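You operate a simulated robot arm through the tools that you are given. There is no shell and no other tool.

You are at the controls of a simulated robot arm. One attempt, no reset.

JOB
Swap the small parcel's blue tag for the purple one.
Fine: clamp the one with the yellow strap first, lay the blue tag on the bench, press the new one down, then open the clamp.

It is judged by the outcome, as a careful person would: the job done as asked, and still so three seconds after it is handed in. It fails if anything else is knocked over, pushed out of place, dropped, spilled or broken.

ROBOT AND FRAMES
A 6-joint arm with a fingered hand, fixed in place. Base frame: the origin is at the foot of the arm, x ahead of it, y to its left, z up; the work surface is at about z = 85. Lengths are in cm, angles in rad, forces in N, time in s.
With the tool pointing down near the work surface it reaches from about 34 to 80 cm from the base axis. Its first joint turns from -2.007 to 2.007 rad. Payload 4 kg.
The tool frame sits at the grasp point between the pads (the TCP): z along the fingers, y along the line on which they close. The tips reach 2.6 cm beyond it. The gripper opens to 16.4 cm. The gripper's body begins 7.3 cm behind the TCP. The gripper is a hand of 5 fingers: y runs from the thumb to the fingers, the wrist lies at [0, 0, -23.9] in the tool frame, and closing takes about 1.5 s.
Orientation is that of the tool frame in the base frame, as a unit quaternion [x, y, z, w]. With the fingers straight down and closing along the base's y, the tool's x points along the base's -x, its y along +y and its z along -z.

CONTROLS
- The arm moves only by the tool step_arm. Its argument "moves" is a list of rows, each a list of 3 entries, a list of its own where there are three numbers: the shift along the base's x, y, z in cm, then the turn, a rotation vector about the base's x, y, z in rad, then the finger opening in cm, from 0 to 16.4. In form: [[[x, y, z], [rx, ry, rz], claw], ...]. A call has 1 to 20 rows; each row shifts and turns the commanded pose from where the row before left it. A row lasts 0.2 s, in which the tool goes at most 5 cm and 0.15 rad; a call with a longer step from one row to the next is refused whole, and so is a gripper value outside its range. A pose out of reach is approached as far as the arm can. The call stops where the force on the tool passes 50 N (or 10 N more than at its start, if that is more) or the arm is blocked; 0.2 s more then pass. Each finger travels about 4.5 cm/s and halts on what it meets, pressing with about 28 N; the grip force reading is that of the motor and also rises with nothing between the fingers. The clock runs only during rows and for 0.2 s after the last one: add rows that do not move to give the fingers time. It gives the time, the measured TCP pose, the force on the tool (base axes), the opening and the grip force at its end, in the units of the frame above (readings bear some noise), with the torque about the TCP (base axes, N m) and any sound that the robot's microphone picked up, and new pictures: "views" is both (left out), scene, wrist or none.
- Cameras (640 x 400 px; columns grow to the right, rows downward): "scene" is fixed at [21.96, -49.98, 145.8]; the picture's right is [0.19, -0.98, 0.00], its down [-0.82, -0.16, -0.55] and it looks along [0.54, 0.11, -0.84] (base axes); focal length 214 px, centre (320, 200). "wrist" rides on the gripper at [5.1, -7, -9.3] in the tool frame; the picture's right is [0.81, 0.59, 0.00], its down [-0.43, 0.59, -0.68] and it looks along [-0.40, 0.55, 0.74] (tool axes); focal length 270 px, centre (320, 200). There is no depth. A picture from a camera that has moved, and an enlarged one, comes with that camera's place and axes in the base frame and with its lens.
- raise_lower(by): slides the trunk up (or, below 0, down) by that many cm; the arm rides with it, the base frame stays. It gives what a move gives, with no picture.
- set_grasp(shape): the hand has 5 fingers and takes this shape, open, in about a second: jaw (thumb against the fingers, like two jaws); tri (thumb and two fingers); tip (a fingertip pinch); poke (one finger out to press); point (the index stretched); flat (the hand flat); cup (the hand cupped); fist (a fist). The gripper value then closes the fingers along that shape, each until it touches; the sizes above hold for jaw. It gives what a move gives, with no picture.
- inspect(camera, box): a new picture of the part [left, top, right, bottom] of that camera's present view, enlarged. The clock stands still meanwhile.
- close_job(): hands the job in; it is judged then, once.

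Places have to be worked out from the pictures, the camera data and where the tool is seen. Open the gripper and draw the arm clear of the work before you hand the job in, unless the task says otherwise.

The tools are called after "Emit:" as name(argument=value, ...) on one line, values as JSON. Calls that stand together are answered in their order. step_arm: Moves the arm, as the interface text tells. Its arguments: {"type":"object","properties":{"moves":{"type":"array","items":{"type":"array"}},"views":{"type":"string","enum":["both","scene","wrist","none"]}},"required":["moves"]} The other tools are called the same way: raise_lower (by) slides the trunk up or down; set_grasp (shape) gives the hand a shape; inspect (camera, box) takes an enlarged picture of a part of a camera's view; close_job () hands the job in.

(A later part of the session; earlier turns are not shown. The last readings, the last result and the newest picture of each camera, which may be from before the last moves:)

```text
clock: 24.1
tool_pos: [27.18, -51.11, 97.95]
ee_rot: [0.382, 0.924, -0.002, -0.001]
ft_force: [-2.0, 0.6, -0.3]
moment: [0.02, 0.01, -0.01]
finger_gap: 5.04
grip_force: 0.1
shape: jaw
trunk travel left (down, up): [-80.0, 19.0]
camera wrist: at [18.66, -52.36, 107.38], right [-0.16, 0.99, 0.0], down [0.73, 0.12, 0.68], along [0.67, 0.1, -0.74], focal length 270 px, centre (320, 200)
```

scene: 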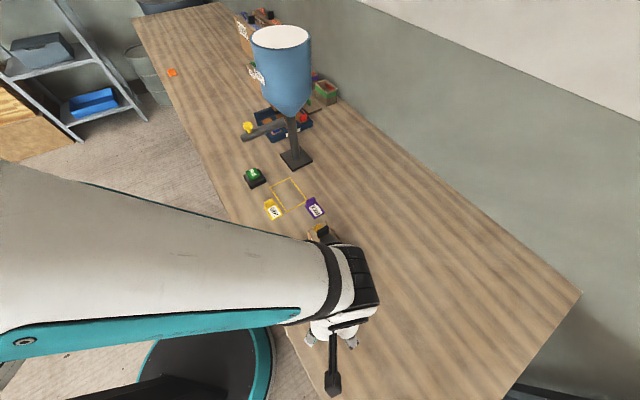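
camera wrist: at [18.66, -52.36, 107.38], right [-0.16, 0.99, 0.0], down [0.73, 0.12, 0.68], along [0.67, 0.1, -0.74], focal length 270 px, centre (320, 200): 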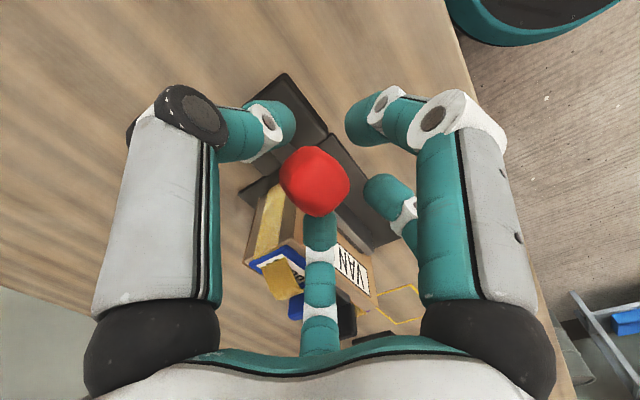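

The ball is now about level with the stop on the other side (v≈55.5). I push a little further to find the end stop or a click.

Emit:
step_arm(moves=[[[-0.4, 0.4, -0.2], [0, 0, 0], 5], [[-0.4, 0.4, -0.25], [0, 0, 0], 5], [[-0.4, 0.4, -0.25], [0, 0, 0], 5]])

```text
clock: 24.9
tool_pos: [26.26, -50.04, 97.6]
ee_rot: [0.381, 0.924, -0.005, 0.001]
ft_force: [6.3, -6.3, 15.9]
moment: [-0.69, -0.46, 0.12]
finger_gap: 5.23
grip_force: 0.0
shape: jaw
trunk travel left (down, up): [-80.0, 19.0]
camera wrist: at [17.51, -51.25, 106.96], right [-0.16, 0.99, -0.01], down [0.73, 0.12, 0.68], along [0.67, 0.1, -0.74], focal length 270 px, centre (320, 200)
```

scene: 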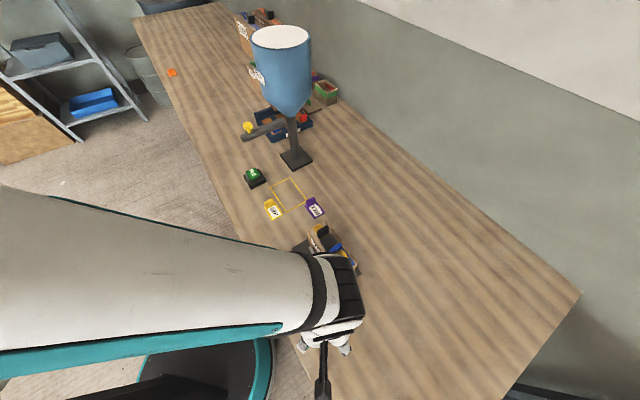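
wrist: 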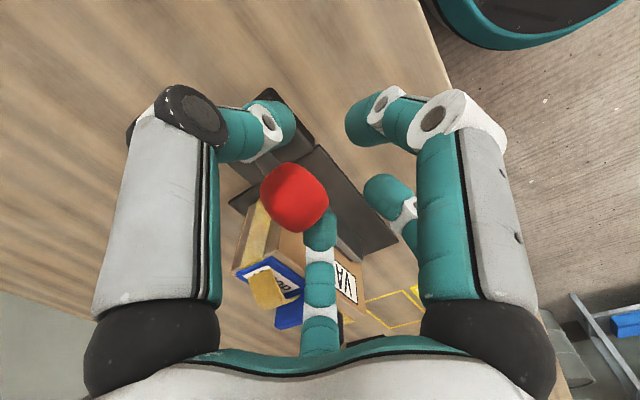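

Contact force at the end stop (9 N sideways, 16 N up): the lever is fully over. I back off slightly, open the cage and lift clear to check that the clamp holds.

Emit:
step_arm(moves=[[[0.3, -0.3, 0.3], [0, 0, 0], 6], [[0.2, -0.2, 0.2], [0, 0, 0], 8], [[0, 0, 0], [0, 0, 0], 9], [[0, 0, 0], [0, 0, 0], 9], [[0, 0, 1], [0, 0, 0], 9], [[0, 0, 2], [0, 0, 0], 9], [[0, 0, 3], [0, 0, 0], 9], [[0, 0, 3], [0, 0, 0], 9], [[0, 0, 3], [0, 0, 0], 9], [[-1, 2, 2], [0, 0, 0], 9], [[-1, 2, 0], [0, 0, 0], 9]])

Emit:
inspect(camera="wrist", box=[200, 0, 440, 200])

Emit:
inspect(camera="scene", box=[270, 200, 400, 340])

```text
clock: 27.3
tool_pos: [24.37, -46.52, 111.92]
ee_rot: [0.382, 0.924, -0.002, -0.001]
ft_force: [0.9, -0.7, 0.5]
moment: [-0.01, -0.02, 0.02]
finger_gap: 8.95
grip_force: 0.1
shape: jaw
trunk travel left (down, up): [-80.0, 19.0]
camera wrist: at [15.81, -47.76, 121.35], right [-0.16, 0.99, 0.0], down [0.73, 0.12, 0.68], along [0.67, 0.1, -0.74], focal length 270 px, centre (320, 200)
```

scene: 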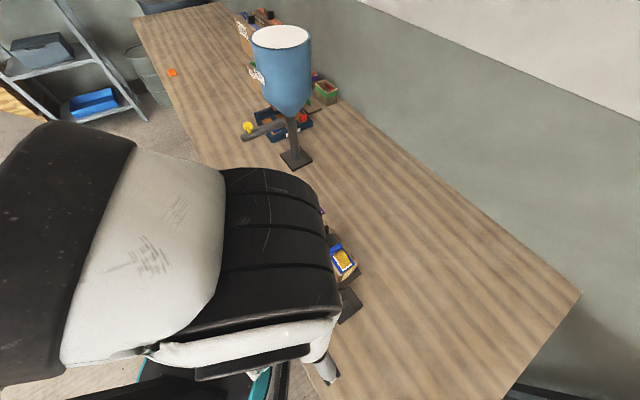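
wrist: 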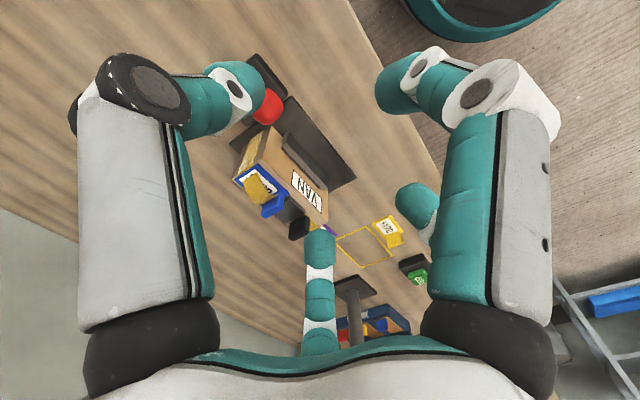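

```text
2.00 times, centred on (320, 100) of wrist
camera zoom: at [15.81, -47.76, 121.35], right [-0.16, 0.99, 0.0], down [0.73, 0.12, 0.68], along [0.67, 0.1, -0.74], focal length 541 px, centre (320, 400)
```

zoom: 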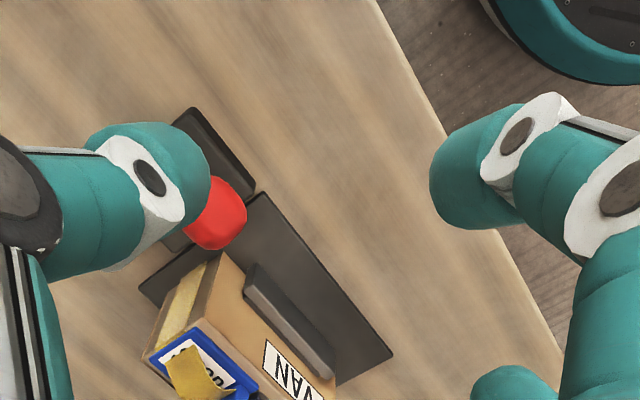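

```text
2.86 times, centred on (335, 270) of scene
camera zoom: at [21.96, -49.98, 145.8], right [0.19, -0.98, 0.0], down [-0.82, -0.16, -0.55], along [0.54, 0.11, -0.84], focal length 613 px, centre (277, 0)
```

zoom: 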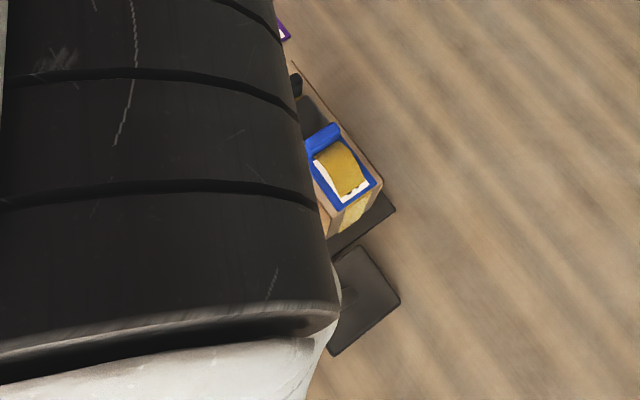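

The near jaw now sits against the parcel, so the clamp is closed. I change to the tip pinch and move over to re-measure the tab from closer.

Emit:
set_grasp(shape="tip")

Emit:
step_arm(moves=[[[2.4, -1.0, 0], [0, 0, 0], 14], [[2.4, -1.0, 0], [0, 0, 0], 11], [[2.4, -1.0, -2], [0, 0, 0], 8], [[2.4, -1.0, -2], [0, 0, 0], 7], [[0, 0, -2], [0, 0, 0], 6], [[0, 0, -1.4], [0, 0, 0], 6], [[0, 0, 0], [0, 0, 0], 6]])

Emit:
inspect(camera="wrist", box=[200, 50, 440, 250])

```text
clock: 28.2
tool_pos: [24.33, -46.55, 111.89]
ee_rot: [0.382, 0.924, -0.004, -0.001]
ft_force: [-0.1, -0.5, 1.0]
moment: [-0.02, 0.02, 0.02]
finger_gap: 16.4
grip_force: 0.1
shape: tip
trunk travel left (down, up): [-80.0, 19.0]
```

```text
clock: 29.8
tool_pos: [34.12, -50.28, 104.6]
ee_rot: [0.382, 0.924, -0.002, 0.0]
ft_force: [-0.3, -0.2, 0.3]
moment: [0.02, 0.0, 0.0]
finger_gap: 6.02
grip_force: 0.1
shape: tip
trunk travel left (down, up): [-80.0, 19.0]
camera wrist: at [25.49, -51.66, 114.06], right [-0.16, 0.99, 0.0], down [0.73, 0.12, 0.68], along [0.67, 0.1, -0.74], focal length 270 px, centre (320, 200)
```

scene: 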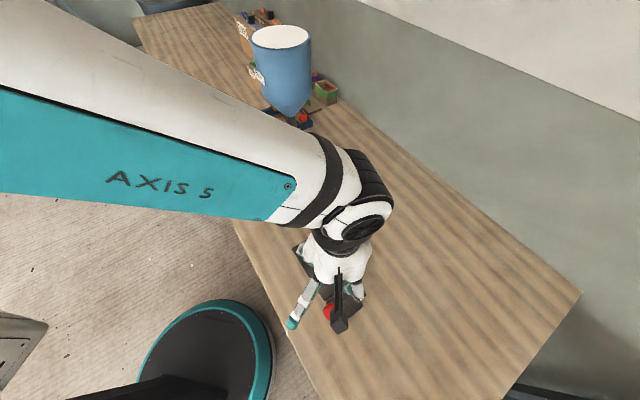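
wrist: 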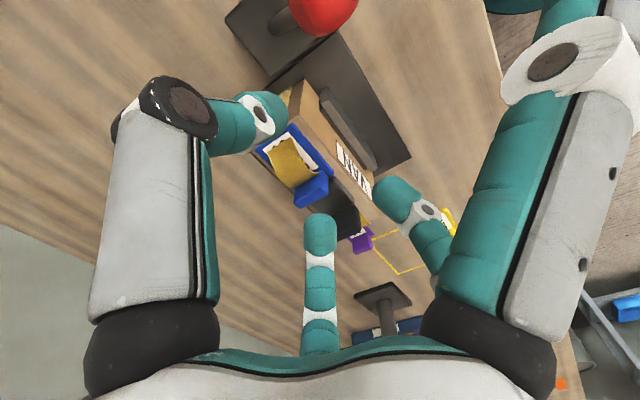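

```text
2.00 times, centred on (320, 150) of wrist
camera zoom: at [25.49, -51.66, 114.06], right [-0.16, 0.99, 0.0], down [0.73, 0.12, 0.68], along [0.67, 0.1, -0.74], focal length 541 px, centre (320, 300)
```

zoom: 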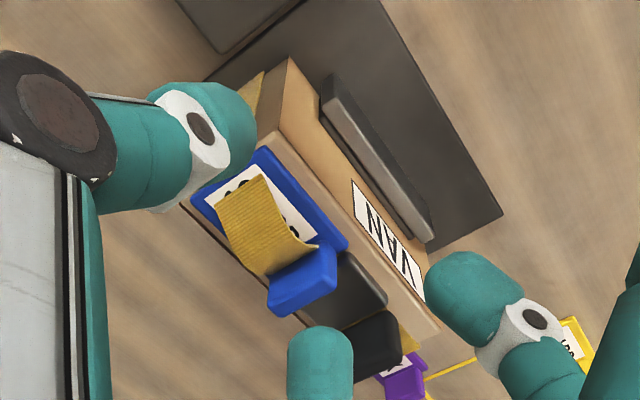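

Emit:
inspect(camera="wrist", box=[255, 110, 345, 220])

Emit:
inspect(camera="scene", box=[280, 220, 380, 330])

```text
3.64 times, centred on (300, 165) of wrist
camera zoom: at [25.49, -51.66, 114.06], right [-0.16, 0.99, 0.0], down [0.73, 0.12, 0.68], along [0.67, 0.1, -0.74], focal length 983 px, centre (393, 327)
```

zoom: 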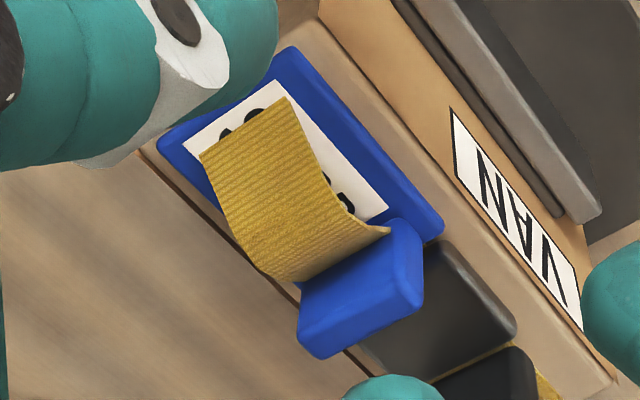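

```text
3.64 times, centred on (330, 275) of scene
camera zoom: at [21.96, -49.98, 145.8], right [0.19, -0.98, 0.0], down [-0.82, -0.16, -0.55], along [0.54, 0.11, -0.84], focal length 780 px, centre (284, -73)
```

zoom: 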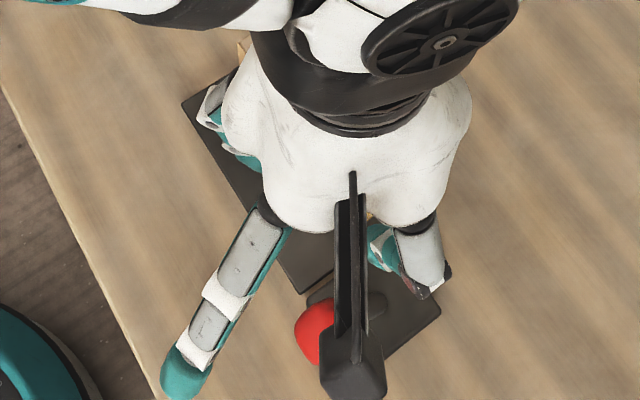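

From this view the tab centre is about (40.6, -50.1), top near z 97.2. I move above it with the pinch mostly closed and check the alignment before going down.

Emit:
step_arm(moves=[[[2.2, 0.1, 0], [0, 0, 0], 5], [[2.2, 0.1, -0.5], [0, 0, 0], 4], [[2.1, 0.05, -1.0], [0, 0, 0], 3], [[0, 0, -1.0], [0, 0, 0], 3], [[0, 0, 0], [0, 0, 0], 3]])

Emit:
inspect(camera="wrist", box=[230, 80, 410, 280])

Emit:
inspect(camera="scene", box=[280, 200, 400, 330])

```text
clock: 31.0
tool_pos: [40.72, -50.45, 101.91]
ee_rot: [0.382, 0.924, -0.002, 0.001]
ft_force: [-0.2, 0.5, 0.7]
moment: [-0.01, -0.01, 0.01]
finger_gap: 3.06
grip_force: 0.0
shape: tip
trunk travel left (down, up): [-80.0, 19.0]
camera wrist: at [32.11, -51.6, 111.38], right [-0.16, 0.99, 0.0], down [0.73, 0.12, 0.68], along [0.67, 0.1, -0.74], focal length 270 px, centre (320, 200)
```

scene: 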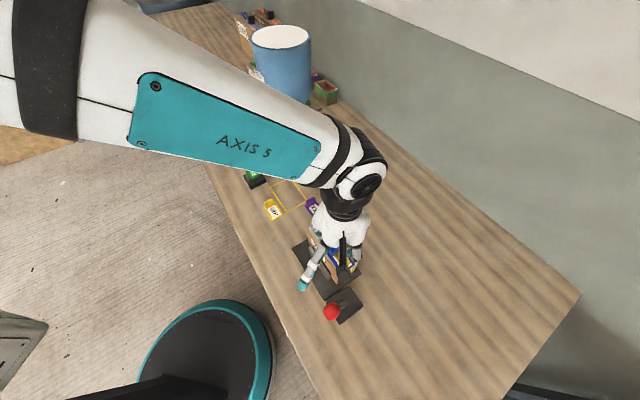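
wrist: 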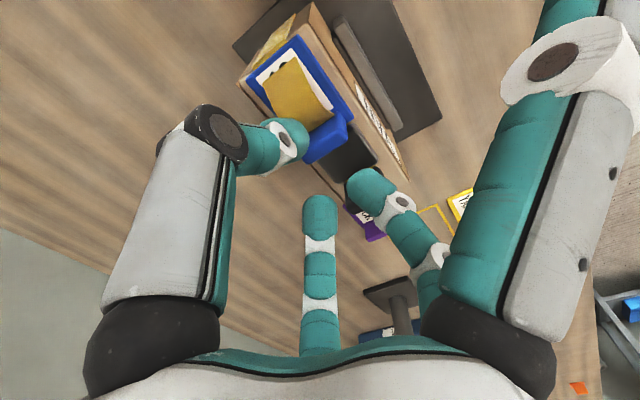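

```text
2.00 times, centred on (320, 180) of wrist
camera zoom: at [32.11, -51.6, 111.38], right [-0.16, 0.99, 0.0], down [0.73, 0.12, 0.68], along [0.67, 0.1, -0.74], focal length 541 px, centre (320, 240)
```

zoom: 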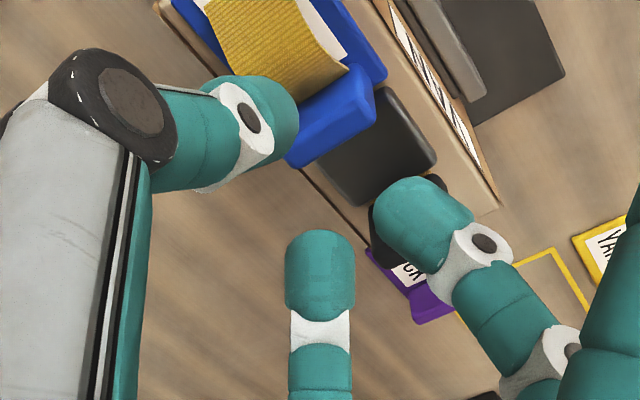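

```text
3.08 times, centred on (340, 265) of scene
camera zoom: at [21.96, -49.98, 145.8], right [0.19, -0.98, 0.0], down [-0.82, -0.16, -0.55], along [0.54, 0.11, -0.84], focal length 660 px, centre (258, 0)
```

zoom: 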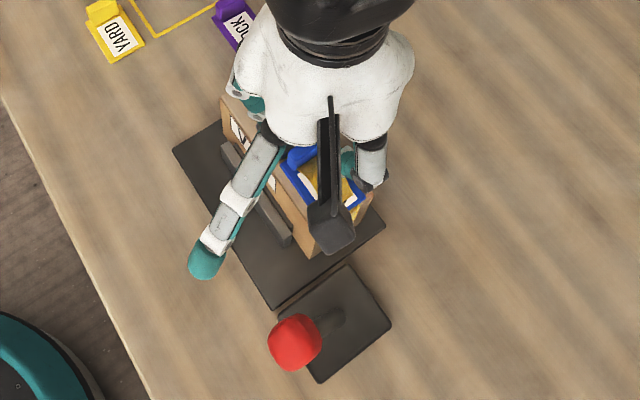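

Emit:
inspect(camera="wrist", box=[285, 80, 365, 180])

```text
4.00 times, centred on (325, 130) of wrist
camera zoom: at [32.11, -51.6, 111.38], right [-0.16, 0.99, 0.0], down [0.73, 0.12, 0.68], along [0.67, 0.1, -0.74], focal length 1081 px, centre (300, 480)
```

zoom: 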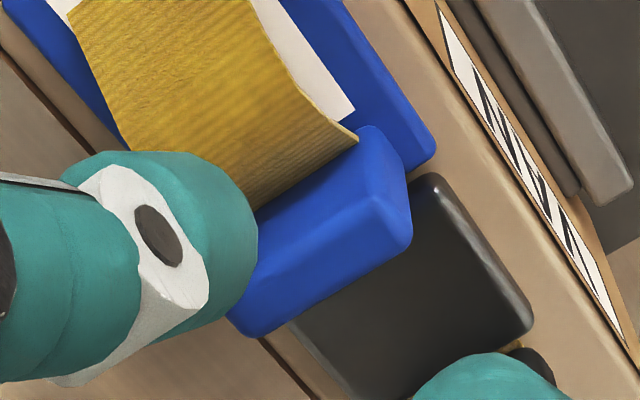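

The tool axis is within 0.2 cm of the tab's centre. I narrow the pinch to 2.2 cm and descend gently so that the tips straddle the tab.

Emit:
step_arm(moves=[[[0, 0.1, 0], [0, 0, 0], 2.2], [[0, 0, -0.6], [0, 0, 0], 2.2], [[0, 0, -0.6], [0, 0, 0], 2.2], [[0, 0, -0.6], [0, 0, 0], 2.2], [[0, 0, -0.4], [0, 0, 0], 2.2]])

Emit:
inspect(camera="wrist", box=[270, 90, 370, 215])

```text
clock: 32.2
tool_pos: [40.65, -49.98, 99.59]
ee_rot: [0.381, 0.924, -0.004, 0.0]
ft_force: [-0.4, 0.0, 0.2]
moment: [0.03, 0.0, 0.0]
finger_gap: 2.23
grip_force: 0.1
shape: tip
trunk travel left (down, up): [-80.0, 19.0]
camera wrist: at [31.98, -51.31, 109.12], right [-0.16, 0.99, 0.0], down [0.73, 0.12, 0.68], along [0.67, 0.1, -0.74], focal length 270 px, centre (320, 200)
```

scene: 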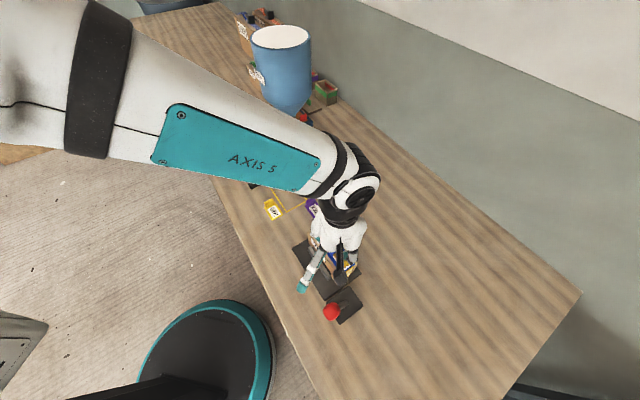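
wrist: 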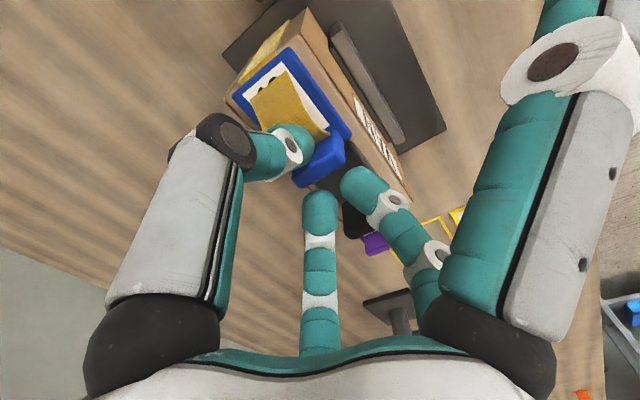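

```text
3.20 times, centred on (320, 152) of wrist
camera zoom: at [31.98, -51.31, 109.12], right [-0.16, 0.99, 0.0], down [0.73, 0.12, 0.68], along [0.67, 0.1, -0.74], focal length 865 px, centre (320, 352)
```

zoom: 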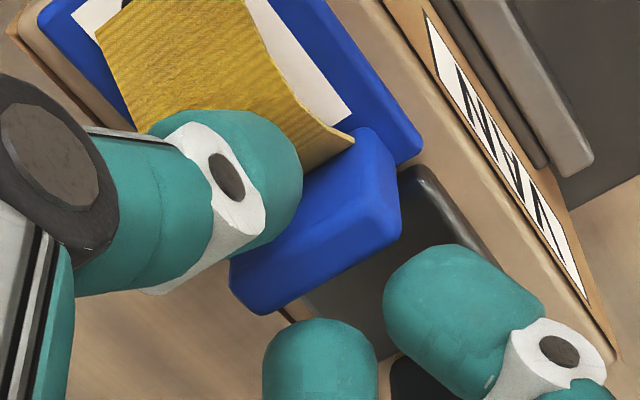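

Tips straddle the tab in the picture. I go down in small steps, watching for contact.

Emit:
step_arm(moves=[[[0, -0.1, -0.3], [0, 0, 0], 2.2], [[0, 0, -0.3], [0, 0, 0], 2.2], [[0, 0, -0.3], [0, 0, 0], 2.2]])

Emit:
inspect(camera="wrist", box=[270, 90, 370, 215])

```text
clock: 33.0
tool_pos: [40.48, -50.2, 98.88]
ee_rot: [0.382, 0.924, -0.002, 0.0]
ft_force: [0.3, -0.2, 0.1]
moment: [-0.01, -0.01, 0.03]
finger_gap: 2.25
grip_force: 0.0
shape: tip
trunk travel left (down, up): [-80.0, 19.0]
camera wrist: at [31.98, -51.43, 108.24], right [-0.16, 0.99, 0.0], down [0.73, 0.12, 0.68], along [0.67, 0.1, -0.74], focal length 270 px, centre (320, 200)
```

scene: 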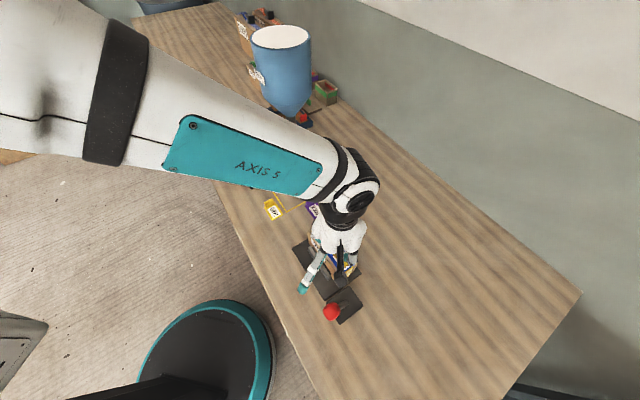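
wrist: 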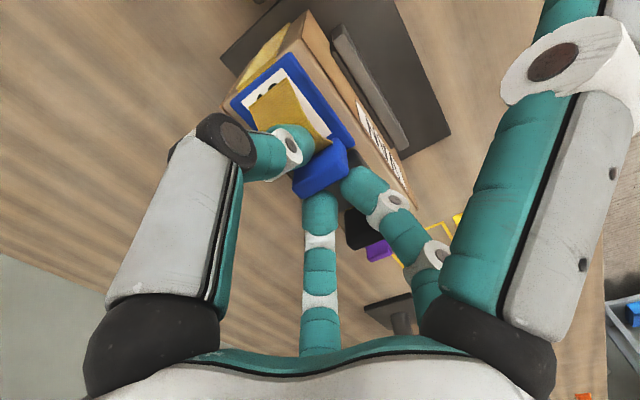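

```text
3.20 times, centred on (320, 152) of wrist
camera zoom: at [31.98, -51.43, 108.24], right [-0.16, 0.99, 0.0], down [0.73, 0.12, 0.68], along [0.67, 0.1, -0.74], focal length 865 px, centre (320, 352)
```

zoom: 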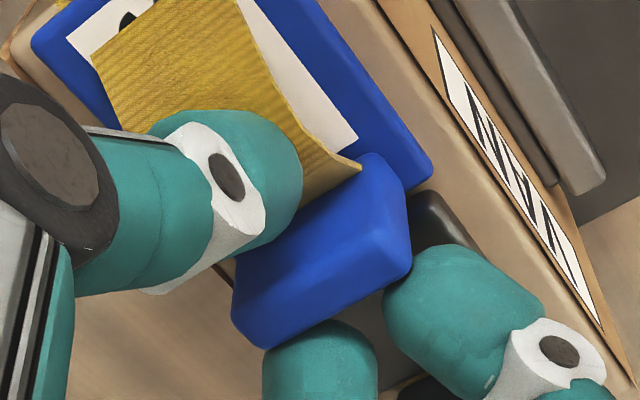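

No contact yet. I go down 0.4 more and then close the pinch on the tab.

Emit:
step_arm(moves=[[[0.05, 0.05, -0.2], [0, 0, 0], 2.2], [[0, 0, -0.2], [0, 0, 0], 2.2], [[0, 0, 0], [0, 0, 0], 1.5], [[0, 0, 0], [0, 0, 0], 0.8], [[0, 0, 0], [0, 0, 0], 0.2], [[0, 0, 0], [0, 0, 0], 0.2], [[0, 0, 0], [0, 0, 0], 0.2]])

Emit:
inspect(camera="wrist", box=[270, 90, 370, 215])

```text
clock: 34.6
tool_pos: [40.54, -50.04, 98.44]
ee_rot: [0.382, 0.924, -0.003, 0.0]
ft_force: [1.9, 1.9, -3.0]
moment: [0.06, -0.05, -0.02]
finger_gap: 0.75
grip_force: 28.3
shape: tip
trunk travel left (down, up): [-80.0, 19.0]
camera wrist: at [32.02, -51.33, 107.85], right [-0.16, 0.99, 0.0], down [0.73, 0.12, 0.67], along [0.67, 0.1, -0.74], focal length 270 px, centre (320, 200)
```

scene: 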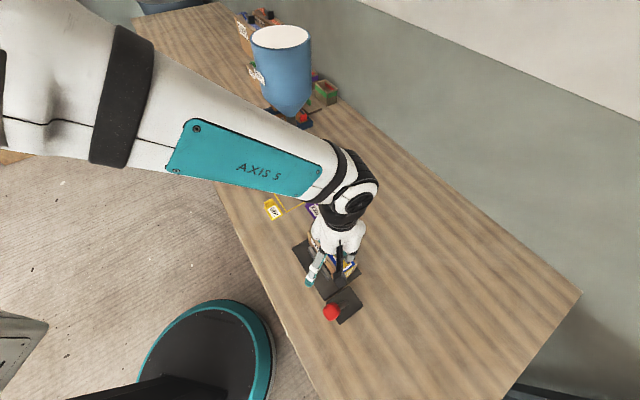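
wrist: 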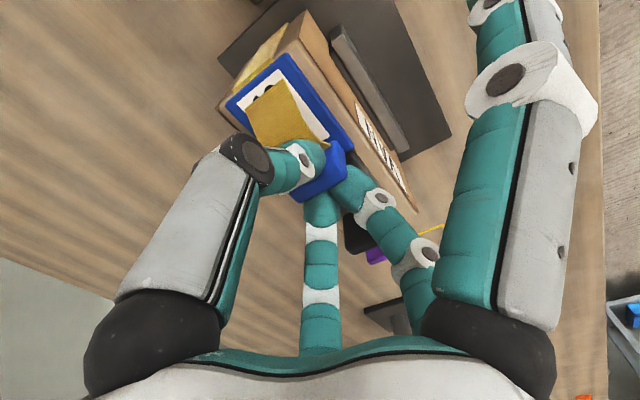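

```text
3.20 times, centred on (320, 152) of wrist
camera zoom: at [32.02, -51.33, 107.85], right [-0.16, 0.99, 0.0], down [0.73, 0.12, 0.67], along [0.67, 0.1, -0.74], focal length 865 px, centre (320, 352)
```

zoom: 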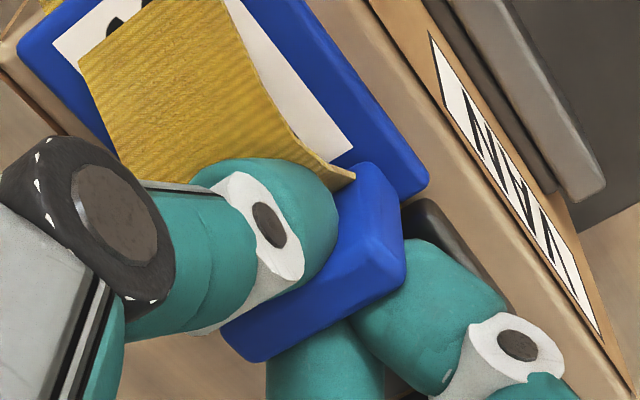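

The tab is gripped (28 N at 0.75 cm). I pull up gently and watch the force and whether the tag releases.

Emit:
step_arm(moves=[[[0, 0, 0.2], [0, 0, 0], 0.2], [[0, 0, 0.2], [0, 0, 0], 0.2]])

Emit:
inspect(camera="wrist", box=[230, 50, 410, 215])

```text
clock: 35.2
tool_pos: [40.58, -50.13, 98.97]
ee_rot: [0.382, 0.924, -0.003, 0.001]
ft_force: [-0.3, 0.9, 0.0]
moment: [0.02, 0.0, 0.03]
finger_gap: 0.77
grip_force: 28.1
shape: tip
trunk travel left (down, up): [-80.0, 19.0]
camera wrist: at [32.02, -51.37, 108.33], right [-0.16, 0.99, -0.01], down [0.73, 0.12, 0.68], along [0.67, 0.1, -0.74], focal length 270 px, centre (320, 200)
```

scene: 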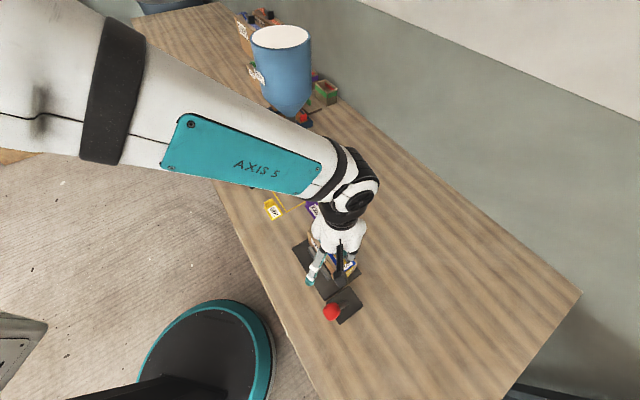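
wrist: 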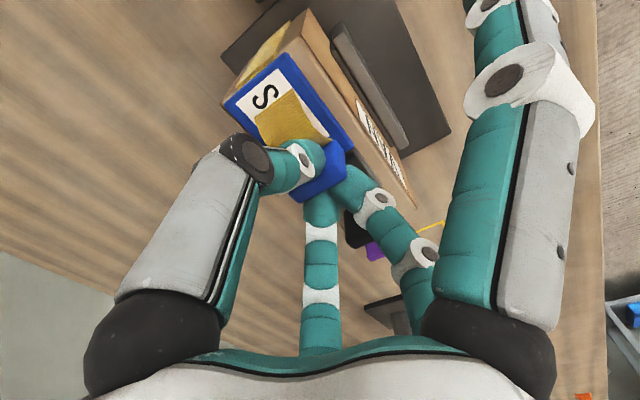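

```text
2.42 times, centred on (320, 132) of wrist
camera zoom: at [32.02, -51.37, 108.33], right [-0.16, 0.99, -0.01], down [0.73, 0.12, 0.68], along [0.67, 0.1, -0.74], focal length 655 px, centre (320, 364)
```

zoom: 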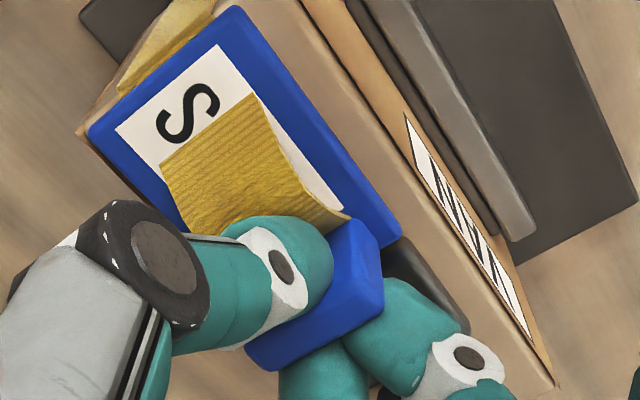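

The tag comes up freely (no force) while the strap's bulge stays with the parcel. I keep lifting straight up.

Emit:
step_arm(moves=[[[0, 0, 0.4], [0, 0, 0], 0.2], [[0, 0, 0.5], [0, 0, 0], 0.2], [[0, 0, 0.6], [0, 0, 0], 0.2], [[0, 0, 0.6], [0, 0, 0], 0.2]])

Emit:
inspect(camera="wrist", box=[230, 30, 410, 215])

Emit:
inspect(camera="scene", box=[280, 200, 400, 330])

```text
clock: 36.2
tool_pos: [40.81, -50.17, 100.97]
ee_rot: [0.383, 0.924, -0.003, -0.001]
ft_force: [0.2, -0.7, 0.1]
moment: [0.02, -0.02, 0.0]
finger_gap: 0.76
grip_force: 28.1
shape: tip
trunk travel left (down, up): [-80.0, 19.0]
camera wrist: at [32.21, -51.42, 110.38], right [-0.16, 0.99, 0.0], down [0.73, 0.12, 0.68], along [0.67, 0.1, -0.74], focal length 270 px, centre (320, 200)
```

scene: 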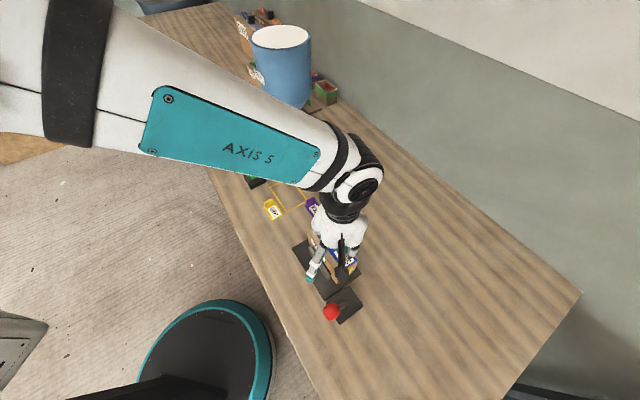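
wrist: 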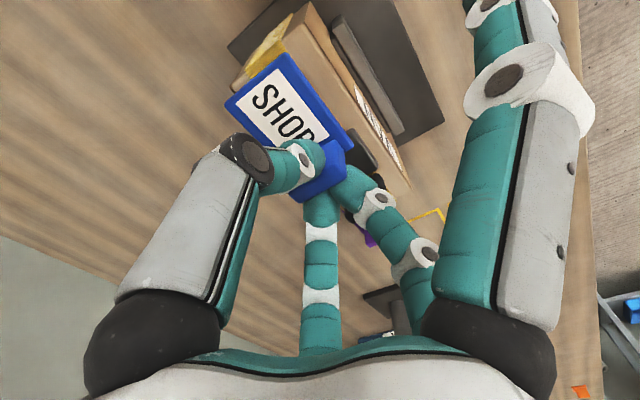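

```text
2.16 times, centred on (320, 122) of wrist
camera zoom: at [32.21, -51.42, 110.38], right [-0.16, 0.99, 0.0], down [0.73, 0.12, 0.68], along [0.67, 0.1, -0.74], focal length 584 px, centre (320, 368)
```

zoom: 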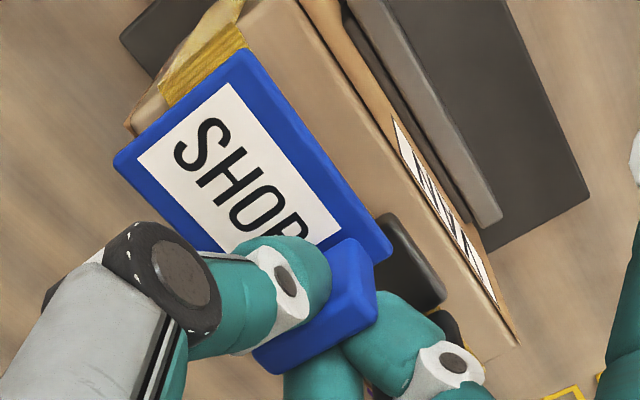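

```text
3.08 times, centred on (340, 265) of scene
camera zoom: at [21.96, -49.98, 145.8], right [0.19, -0.98, 0.0], down [-0.82, -0.16, -0.55], along [0.54, 0.11, -0.84], focal length 660 px, centre (258, 0)
```

zoom: 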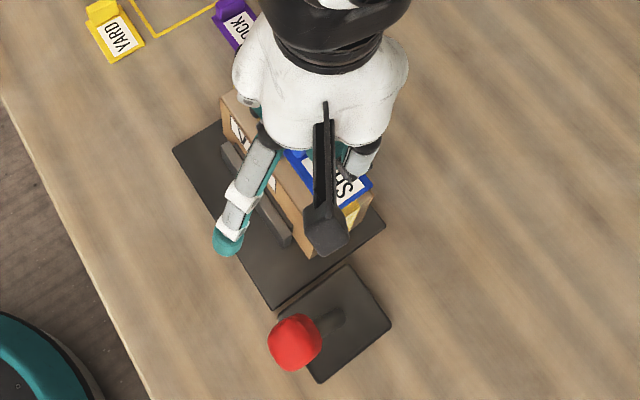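

The tag reads "SHOP" and is free; the strap stays on the parcel. I lift it clear and carry it along the bench toward the outlined set-down area, stopping halfway to check.

Emit:
step_arm(moves=[[[0, 0, 1.0], [0, 0, 0], 0.2], [[0, 0, 1.5], [0, 0, 0], 0.2], [[0, 0, 1.5], [0, 0, 0], 0.2], [[1.5, 1.5, 0], [0, 0, 0], 0.2], [[2.0, 2.0, 0], [0, 0, 0], 0.2], [[2.0, 2.0, 0], [0, 0, 0], 0.2], [[2.0, 2.0, 0], [0, 0, 0], 0.2], [[1.5, 1.5, 0], [0, 0, 0], 0.2]])

Emit:
inspect(camera="scene", box=[240, 150, 400, 330])

```text
clock: 38.0
tool_pos: [49.7, -41.12, 104.77]
ee_rot: [0.382, 0.924, -0.003, 0.0]
ft_force: [-0.2, -0.4, -0.3]
moment: [0.0, 0.0, -0.01]
finger_gap: 0.78
grip_force: 28.0
shape: tip
trunk travel left (down, up): [-80.0, 19.0]
camera wrist: at [41.1, -42.27, 114.24], right [-0.16, 0.99, 0.0], down [0.73, 0.12, 0.68], along [0.67, 0.1, -0.74], focal length 270 px, centre (320, 200)
```

scene: 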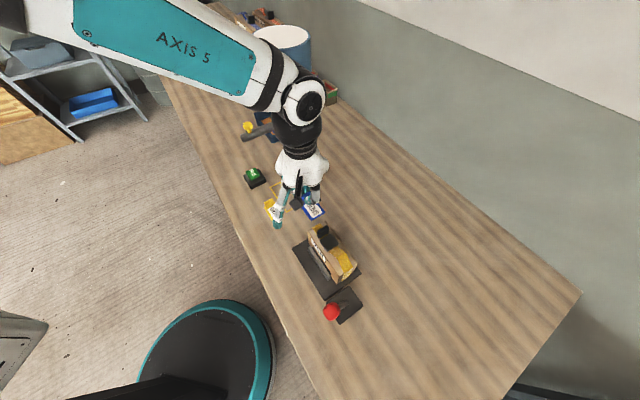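
wrist: 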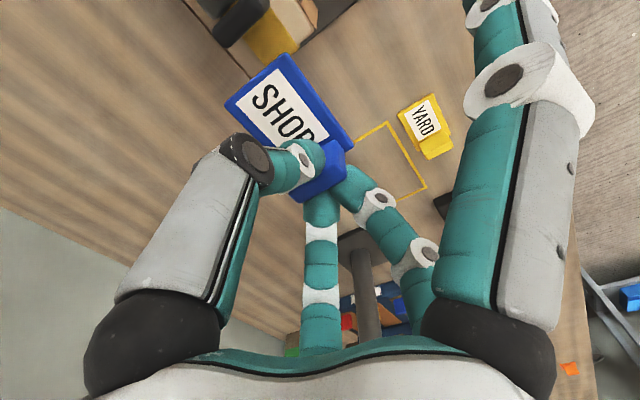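

```text
2.22 times, centred on (320, 240) of scene
camera zoom: at [21.96, -49.98, 145.8], right [0.19, -0.98, 0.0], down [-0.82, -0.16, -0.55], along [0.54, 0.11, -0.84], focal length 477 px, centre (320, 111)
```

zoom: 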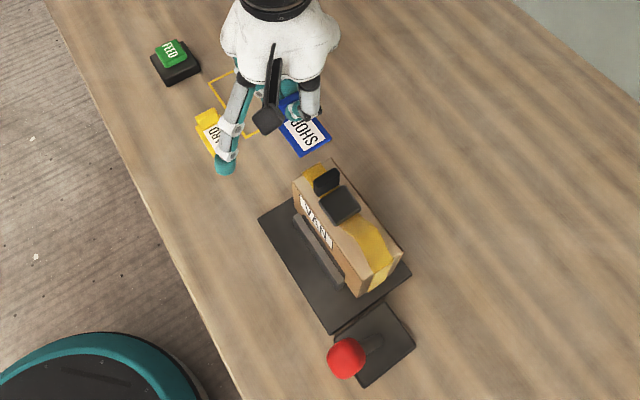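

The parcel is now bare, so I zoom in to see what is under where the tag was.

Emit:
inspect(camera="scene", box=[300, 215, 365, 300])

Emit:
inspect(camera="scene", box=[230, 60, 350, 230])

```text
4.71 times, centred on (332, 258) of scene
camera zoom: at [21.96, -49.98, 145.8], right [0.19, -0.98, 0.0], down [-0.82, -0.16, -0.55], along [0.54, 0.11, -0.84], focal length 1009 px, centre (261, -71)
```

zoom: 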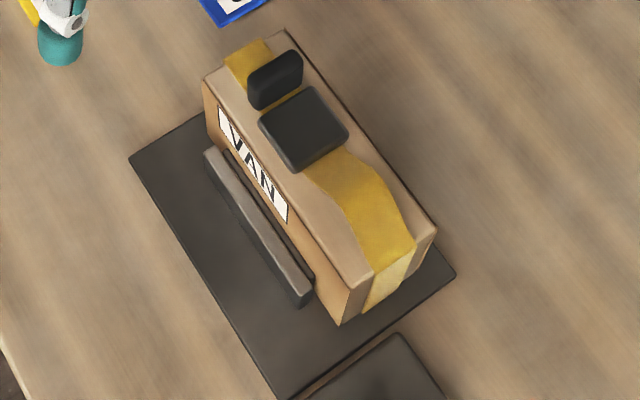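

```text
2.35 times, centred on (290, 145) of scene
camera zoom: at [21.96, -49.98, 145.8], right [0.19, -0.98, 0.0], down [-0.82, -0.16, -0.55], along [0.54, 0.11, -0.84], focal length 505 px, centre (391, 329)
```

zoom: 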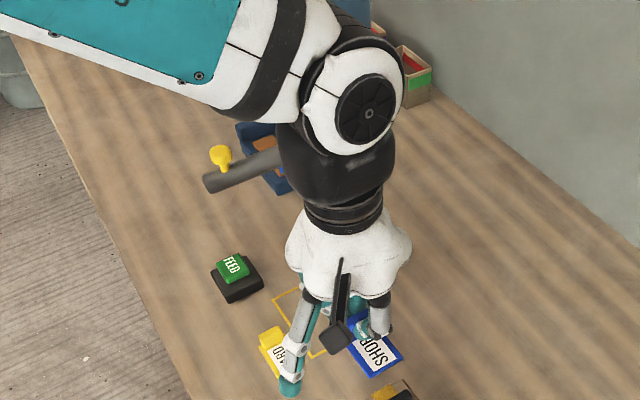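

The tag sat on the strap on the front half of the lid (the dark square is the strap's buckle). I continue toward the outlined area, coming down so that the hand stays well below the hopper.

Emit:
step_arm(moves=[[[1.0, 0.95, -1.5], [0, 0, 0], 0.2], [[1.8, 1.7, -1.5], [0, 0, 0], 0.2], [[1.8, 1.7, -1.5], [0, 0, 0], 0.2], [[1.8, 1.7, -1.5], [0, 0, 0], 0.2], [[1.8, 1.7, -1.5], [0, 0, 0], 0.2]])

Emit:
inspect(camera="scene", box=[210, 20, 370, 240])

```text
clock: 39.2
tool_pos: [57.79, -33.56, 97.19]
ee_rot: [0.382, 0.924, -0.002, -0.001]
ft_force: [0.9, 0.0, -0.2]
moment: [0.0, 0.02, 0.0]
finger_gap: 0.78
grip_force: 28.5
shape: tip
trunk travel left (down, up): [-80.0, 19.0]
camera wrist: at [49.27, -34.74, 106.65], right [-0.16, 0.99, 0.0], down [0.73, 0.12, 0.67], along [0.67, 0.1, -0.74], focal length 270 px, centre (320, 200)
```

scene: 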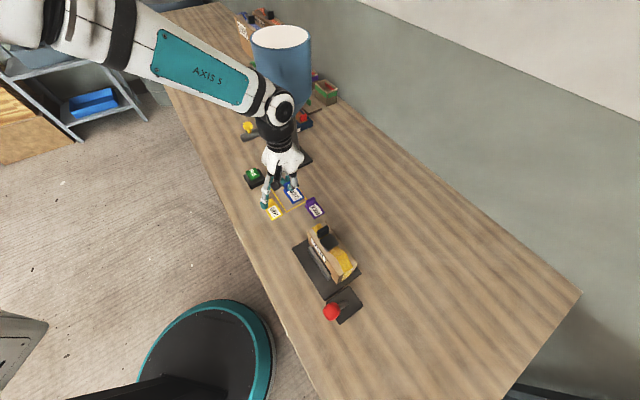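
wrist: 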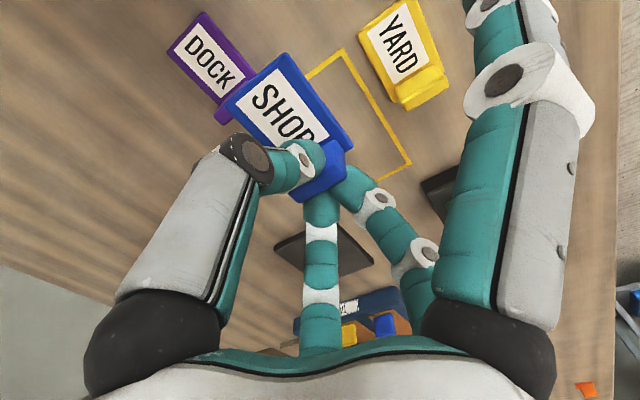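

```text
1.82 times, centred on (290, 130) of scene
camera zoom: at [21.96, -49.98, 145.8], right [0.19, -0.98, 0.0], down [-0.82, -0.16, -0.55], along [0.54, 0.11, -0.84], focal length 390 px, centre (374, 327)
```

zoom: 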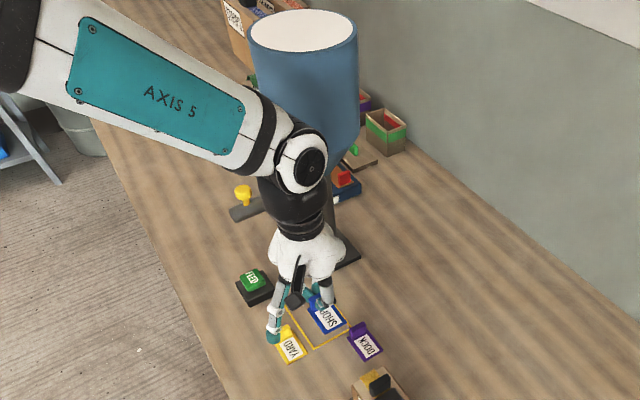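

I now know the outline spans u 15.5–27.3, v 61.3–69.3 along the 45° axes, with the YARD tag beside it under my spread side digit. I move over the outline choosing a spot where the side digit clears YARD, and stop above the bench to check.

Emit:
step_arm(moves=[[[1.3, 1.4, -1.0], [0, 0, 0], 0.2], [[1.3, 1.5, -1.2], [0, 0, 0], 0.2], [[1.2, 1.4, -1.2], [0, 0, 0], 0.2], [[0, 0, -0.8], [0, 0, 0], 0.2], [[0, 0, 0], [0, 0, 0], 0.2]])

Emit:
inspect(camera="scene", box=[230, 140, 350, 240])

Emit:
inspect(camera="scene", box=[210, 20, 370, 240])

```text
clock: 40.4
tool_pos: [61.64, -29.15, 93.23]
ee_rot: [0.381, 0.924, -0.002, -0.001]
ft_force: [0.7, 0.2, -0.8]
moment: [-0.01, -0.04, 0.01]
finger_gap: 0.76
grip_force: 27.7
shape: tip
trunk travel left (down, up): [-80.0, 19.0]
camera wrist: at [53.14, -30.37, 102.68], right [-0.16, 0.99, 0.0], down [0.73, 0.12, 0.68], along [0.67, 0.1, -0.74], focal length 270 px, centre (320, 200)
```

scene: 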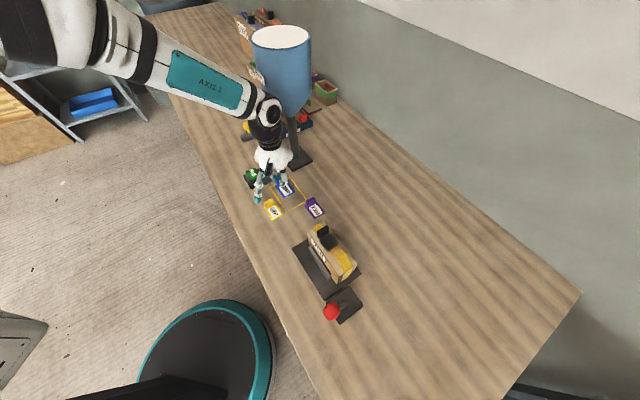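
wrist: 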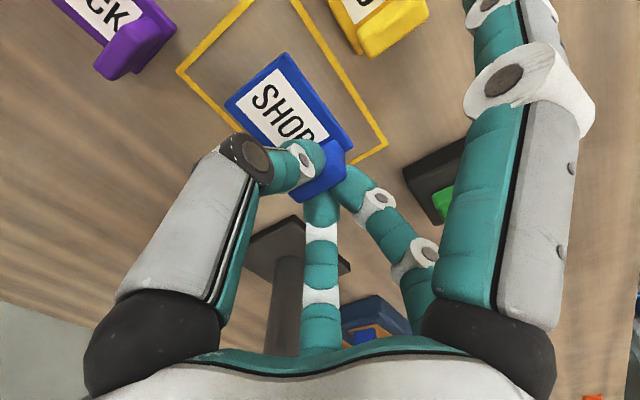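

```text
4.00 times, centred on (290, 190) of scene
camera zoom: at [21.96, -49.98, 145.8], right [0.19, -0.98, 0.0], down [-0.82, -0.16, -0.55], along [0.54, 0.11, -0.84], focal length 858 px, centre (440, 240)
```

zoom: 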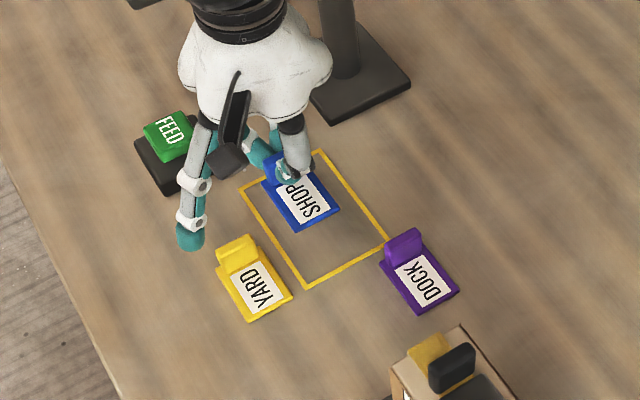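

```text
1.82 times, centred on (290, 130) of scene
camera zoom: at [21.96, -49.98, 145.8], right [0.19, -0.98, 0.0], down [-0.82, -0.16, -0.55], along [0.54, 0.11, -0.84], focal length 390 px, centre (374, 327)
```

zoom: 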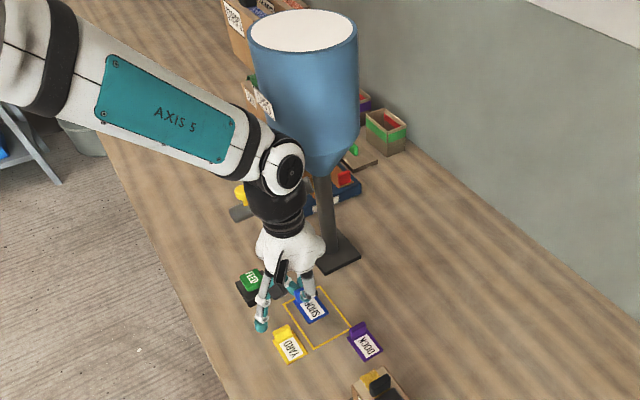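

The tag hangs inside the outline with clear space around. I lower it toward the bench.

Emit:
step_arm(moves=[[[0, 0, -1.0], [0, 0, 0], 0.2], [[0, 0, -1.0], [0, 0, 0], 0.2], [[0, 0, -0.8], [0, 0, 0], 0.2], [[0, 0, -0.4], [0, 0, 0], 0.2]])

Emit:
inspect(camera="scene", box=[230, 140, 350, 240])

```text
clock: 41.4
tool_pos: [61.79, -28.98, 90.02]
ee_rot: [0.382, 0.924, -0.002, -0.001]
ft_force: [-0.4, -0.3, 0.5]
moment: [-0.04, -0.02, -0.06]
finger_gap: 0.75
grip_force: 28.3
shape: tip
trunk travel left (down, up): [-80.0, 19.0]
camera wrist: at [53.13, -30.27, 99.38], right [-0.16, 0.99, 0.0], down [0.73, 0.12, 0.67], along [0.67, 0.1, -0.74], focal length 270 px, centre (320, 200)
```

scene: 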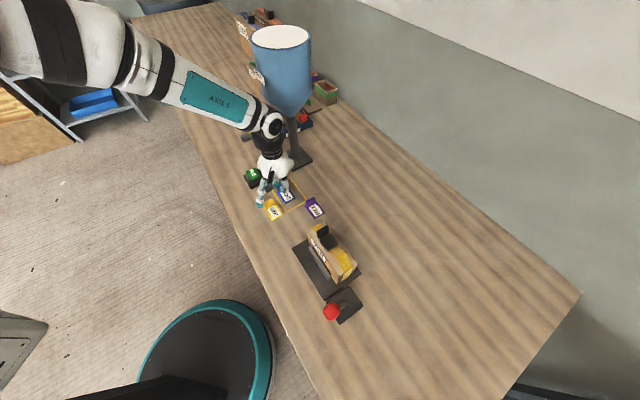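
wrist: 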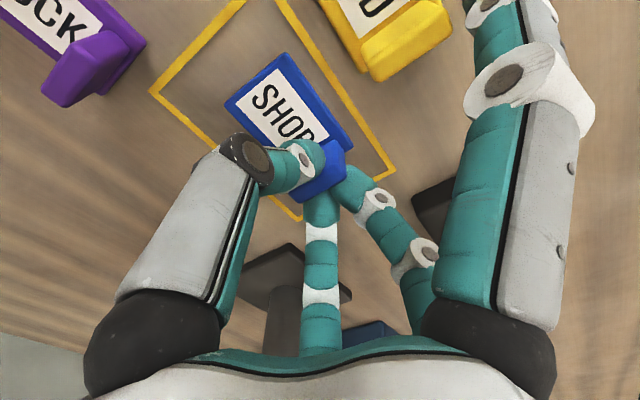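

```text
4.00 times, centred on (290, 190) of scene
camera zoom: at [21.96, -49.98, 145.8], right [0.19, -0.98, 0.0], down [-0.82, -0.16, -0.55], along [0.54, 0.11, -0.84], focal length 858 px, centre (440, 240)
```

zoom: 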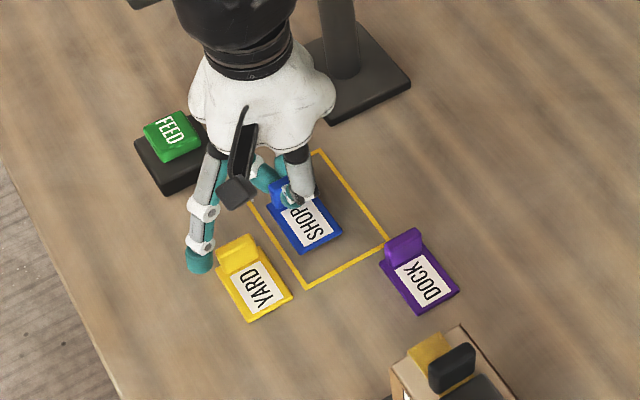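

Still about 0.8 cm above contact; I lower in 0.2 cm steps with force checks.

Emit:
step_arm(moves=[[[0, 0, -0.2], [0, 0, 0], 0.2], [[0, 0, -0.2], [0, 0, 0], 0.2]], views="none")

Emit:
step_arm(moves=[[[0, 0, -0.15], [0, 0, 0], 0.2]], views="none")

Emit:
step_arm(moves=[[[0, 0, -0.15], [0, 0, 0], 0.2]], views="none")

```text
clock: 42.0
tool_pos: [61.76, -28.97, 89.73]
ee_rot: [0.383, 0.924, -0.003, -0.001]
ft_force: [0.3, 0.4, -0.6]
moment: [0.05, 0.02, -0.02]
finger_gap: 0.75
grip_force: 27.3
shape: tip
trunk travel left (down, up): [-80.0, 19.0]
```

```text
clock: 42.4
tool_pos: [61.71, -29.09, 89.38]
ee_rot: [0.382, 0.924, -0.003, -0.001]
ft_force: [-0.4, -0.4, 0.2]
moment: [0.0, 0.03, 0.02]
finger_gap: 0.74
grip_force: 28.1
shape: tip
trunk travel left (down, up): [-80.0, 19.0]
```

```text
clock: 42.8
tool_pos: [61.65, -29.1, 89.2]
ee_rot: [0.382, 0.924, -0.003, 0.0]
ft_force: [0.1, 0.3, -0.3]
moment: [-0.02, 0.0, 0.0]
finger_gap: 0.74
grip_force: 27.4
shape: tip
trunk travel left (down, up): [-80.0, 19.0]
```

No contact yet at TCP 89.2; I continue in 0.1 cm steps.

Emit:
step_arm(moves=[[[0, 0, -0.12], [0, 0, 0], 0.2]], views="none")

Emit:
step_arm(moves=[[[0, 0, -0.12], [0, 0, 0], 0.2]], views="wrist")

Emit:
inspect(camera="scene", box=[255, 160, 325, 225])

```text
clock: 43.2
tool_pos: [61.66, -29.0, 89.18]
ee_rot: [0.382, 0.924, -0.003, 0.0]
ft_force: [0.2, 0.4, 2.2]
moment: [0.01, -0.01, 0.0]
finger_gap: 0.77
grip_force: 27.9
shape: tip
trunk travel left (down, up): [-80.0, 19.0]
```

```text
clock: 43.6
tool_pos: [61.69, -29.01, 89.23]
ee_rot: [0.383, 0.924, -0.002, 0.002]
ft_force: [1.2, 1.5, 8.8]
moment: [0.05, -0.02, -0.02]
finger_gap: 0.79
grip_force: 28.0
shape: tip
trunk travel left (down, up): [-80.0, 19.0]
camera wrist: at [53.08, -30.34, 98.59], right [-0.16, 0.99, -0.01], down [0.73, 0.12, 0.68], along [0.67, 0.1, -0.74], focal length 270 px, centre (320, 200)
```

wrist: 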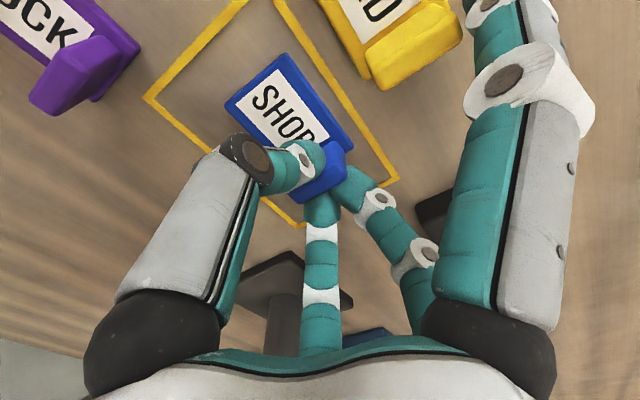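

```text
6.15 times, centred on (290, 192) of scene
camera zoom: at [21.96, -49.98, 145.8], right [0.19, -0.98, 0.0], down [-0.82, -0.16, -0.55], along [0.54, 0.11, -0.84], focal length 1320 px, centre (505, 246)
```

zoom: 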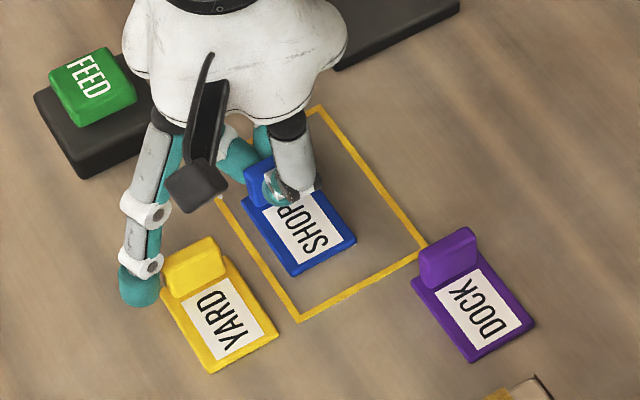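

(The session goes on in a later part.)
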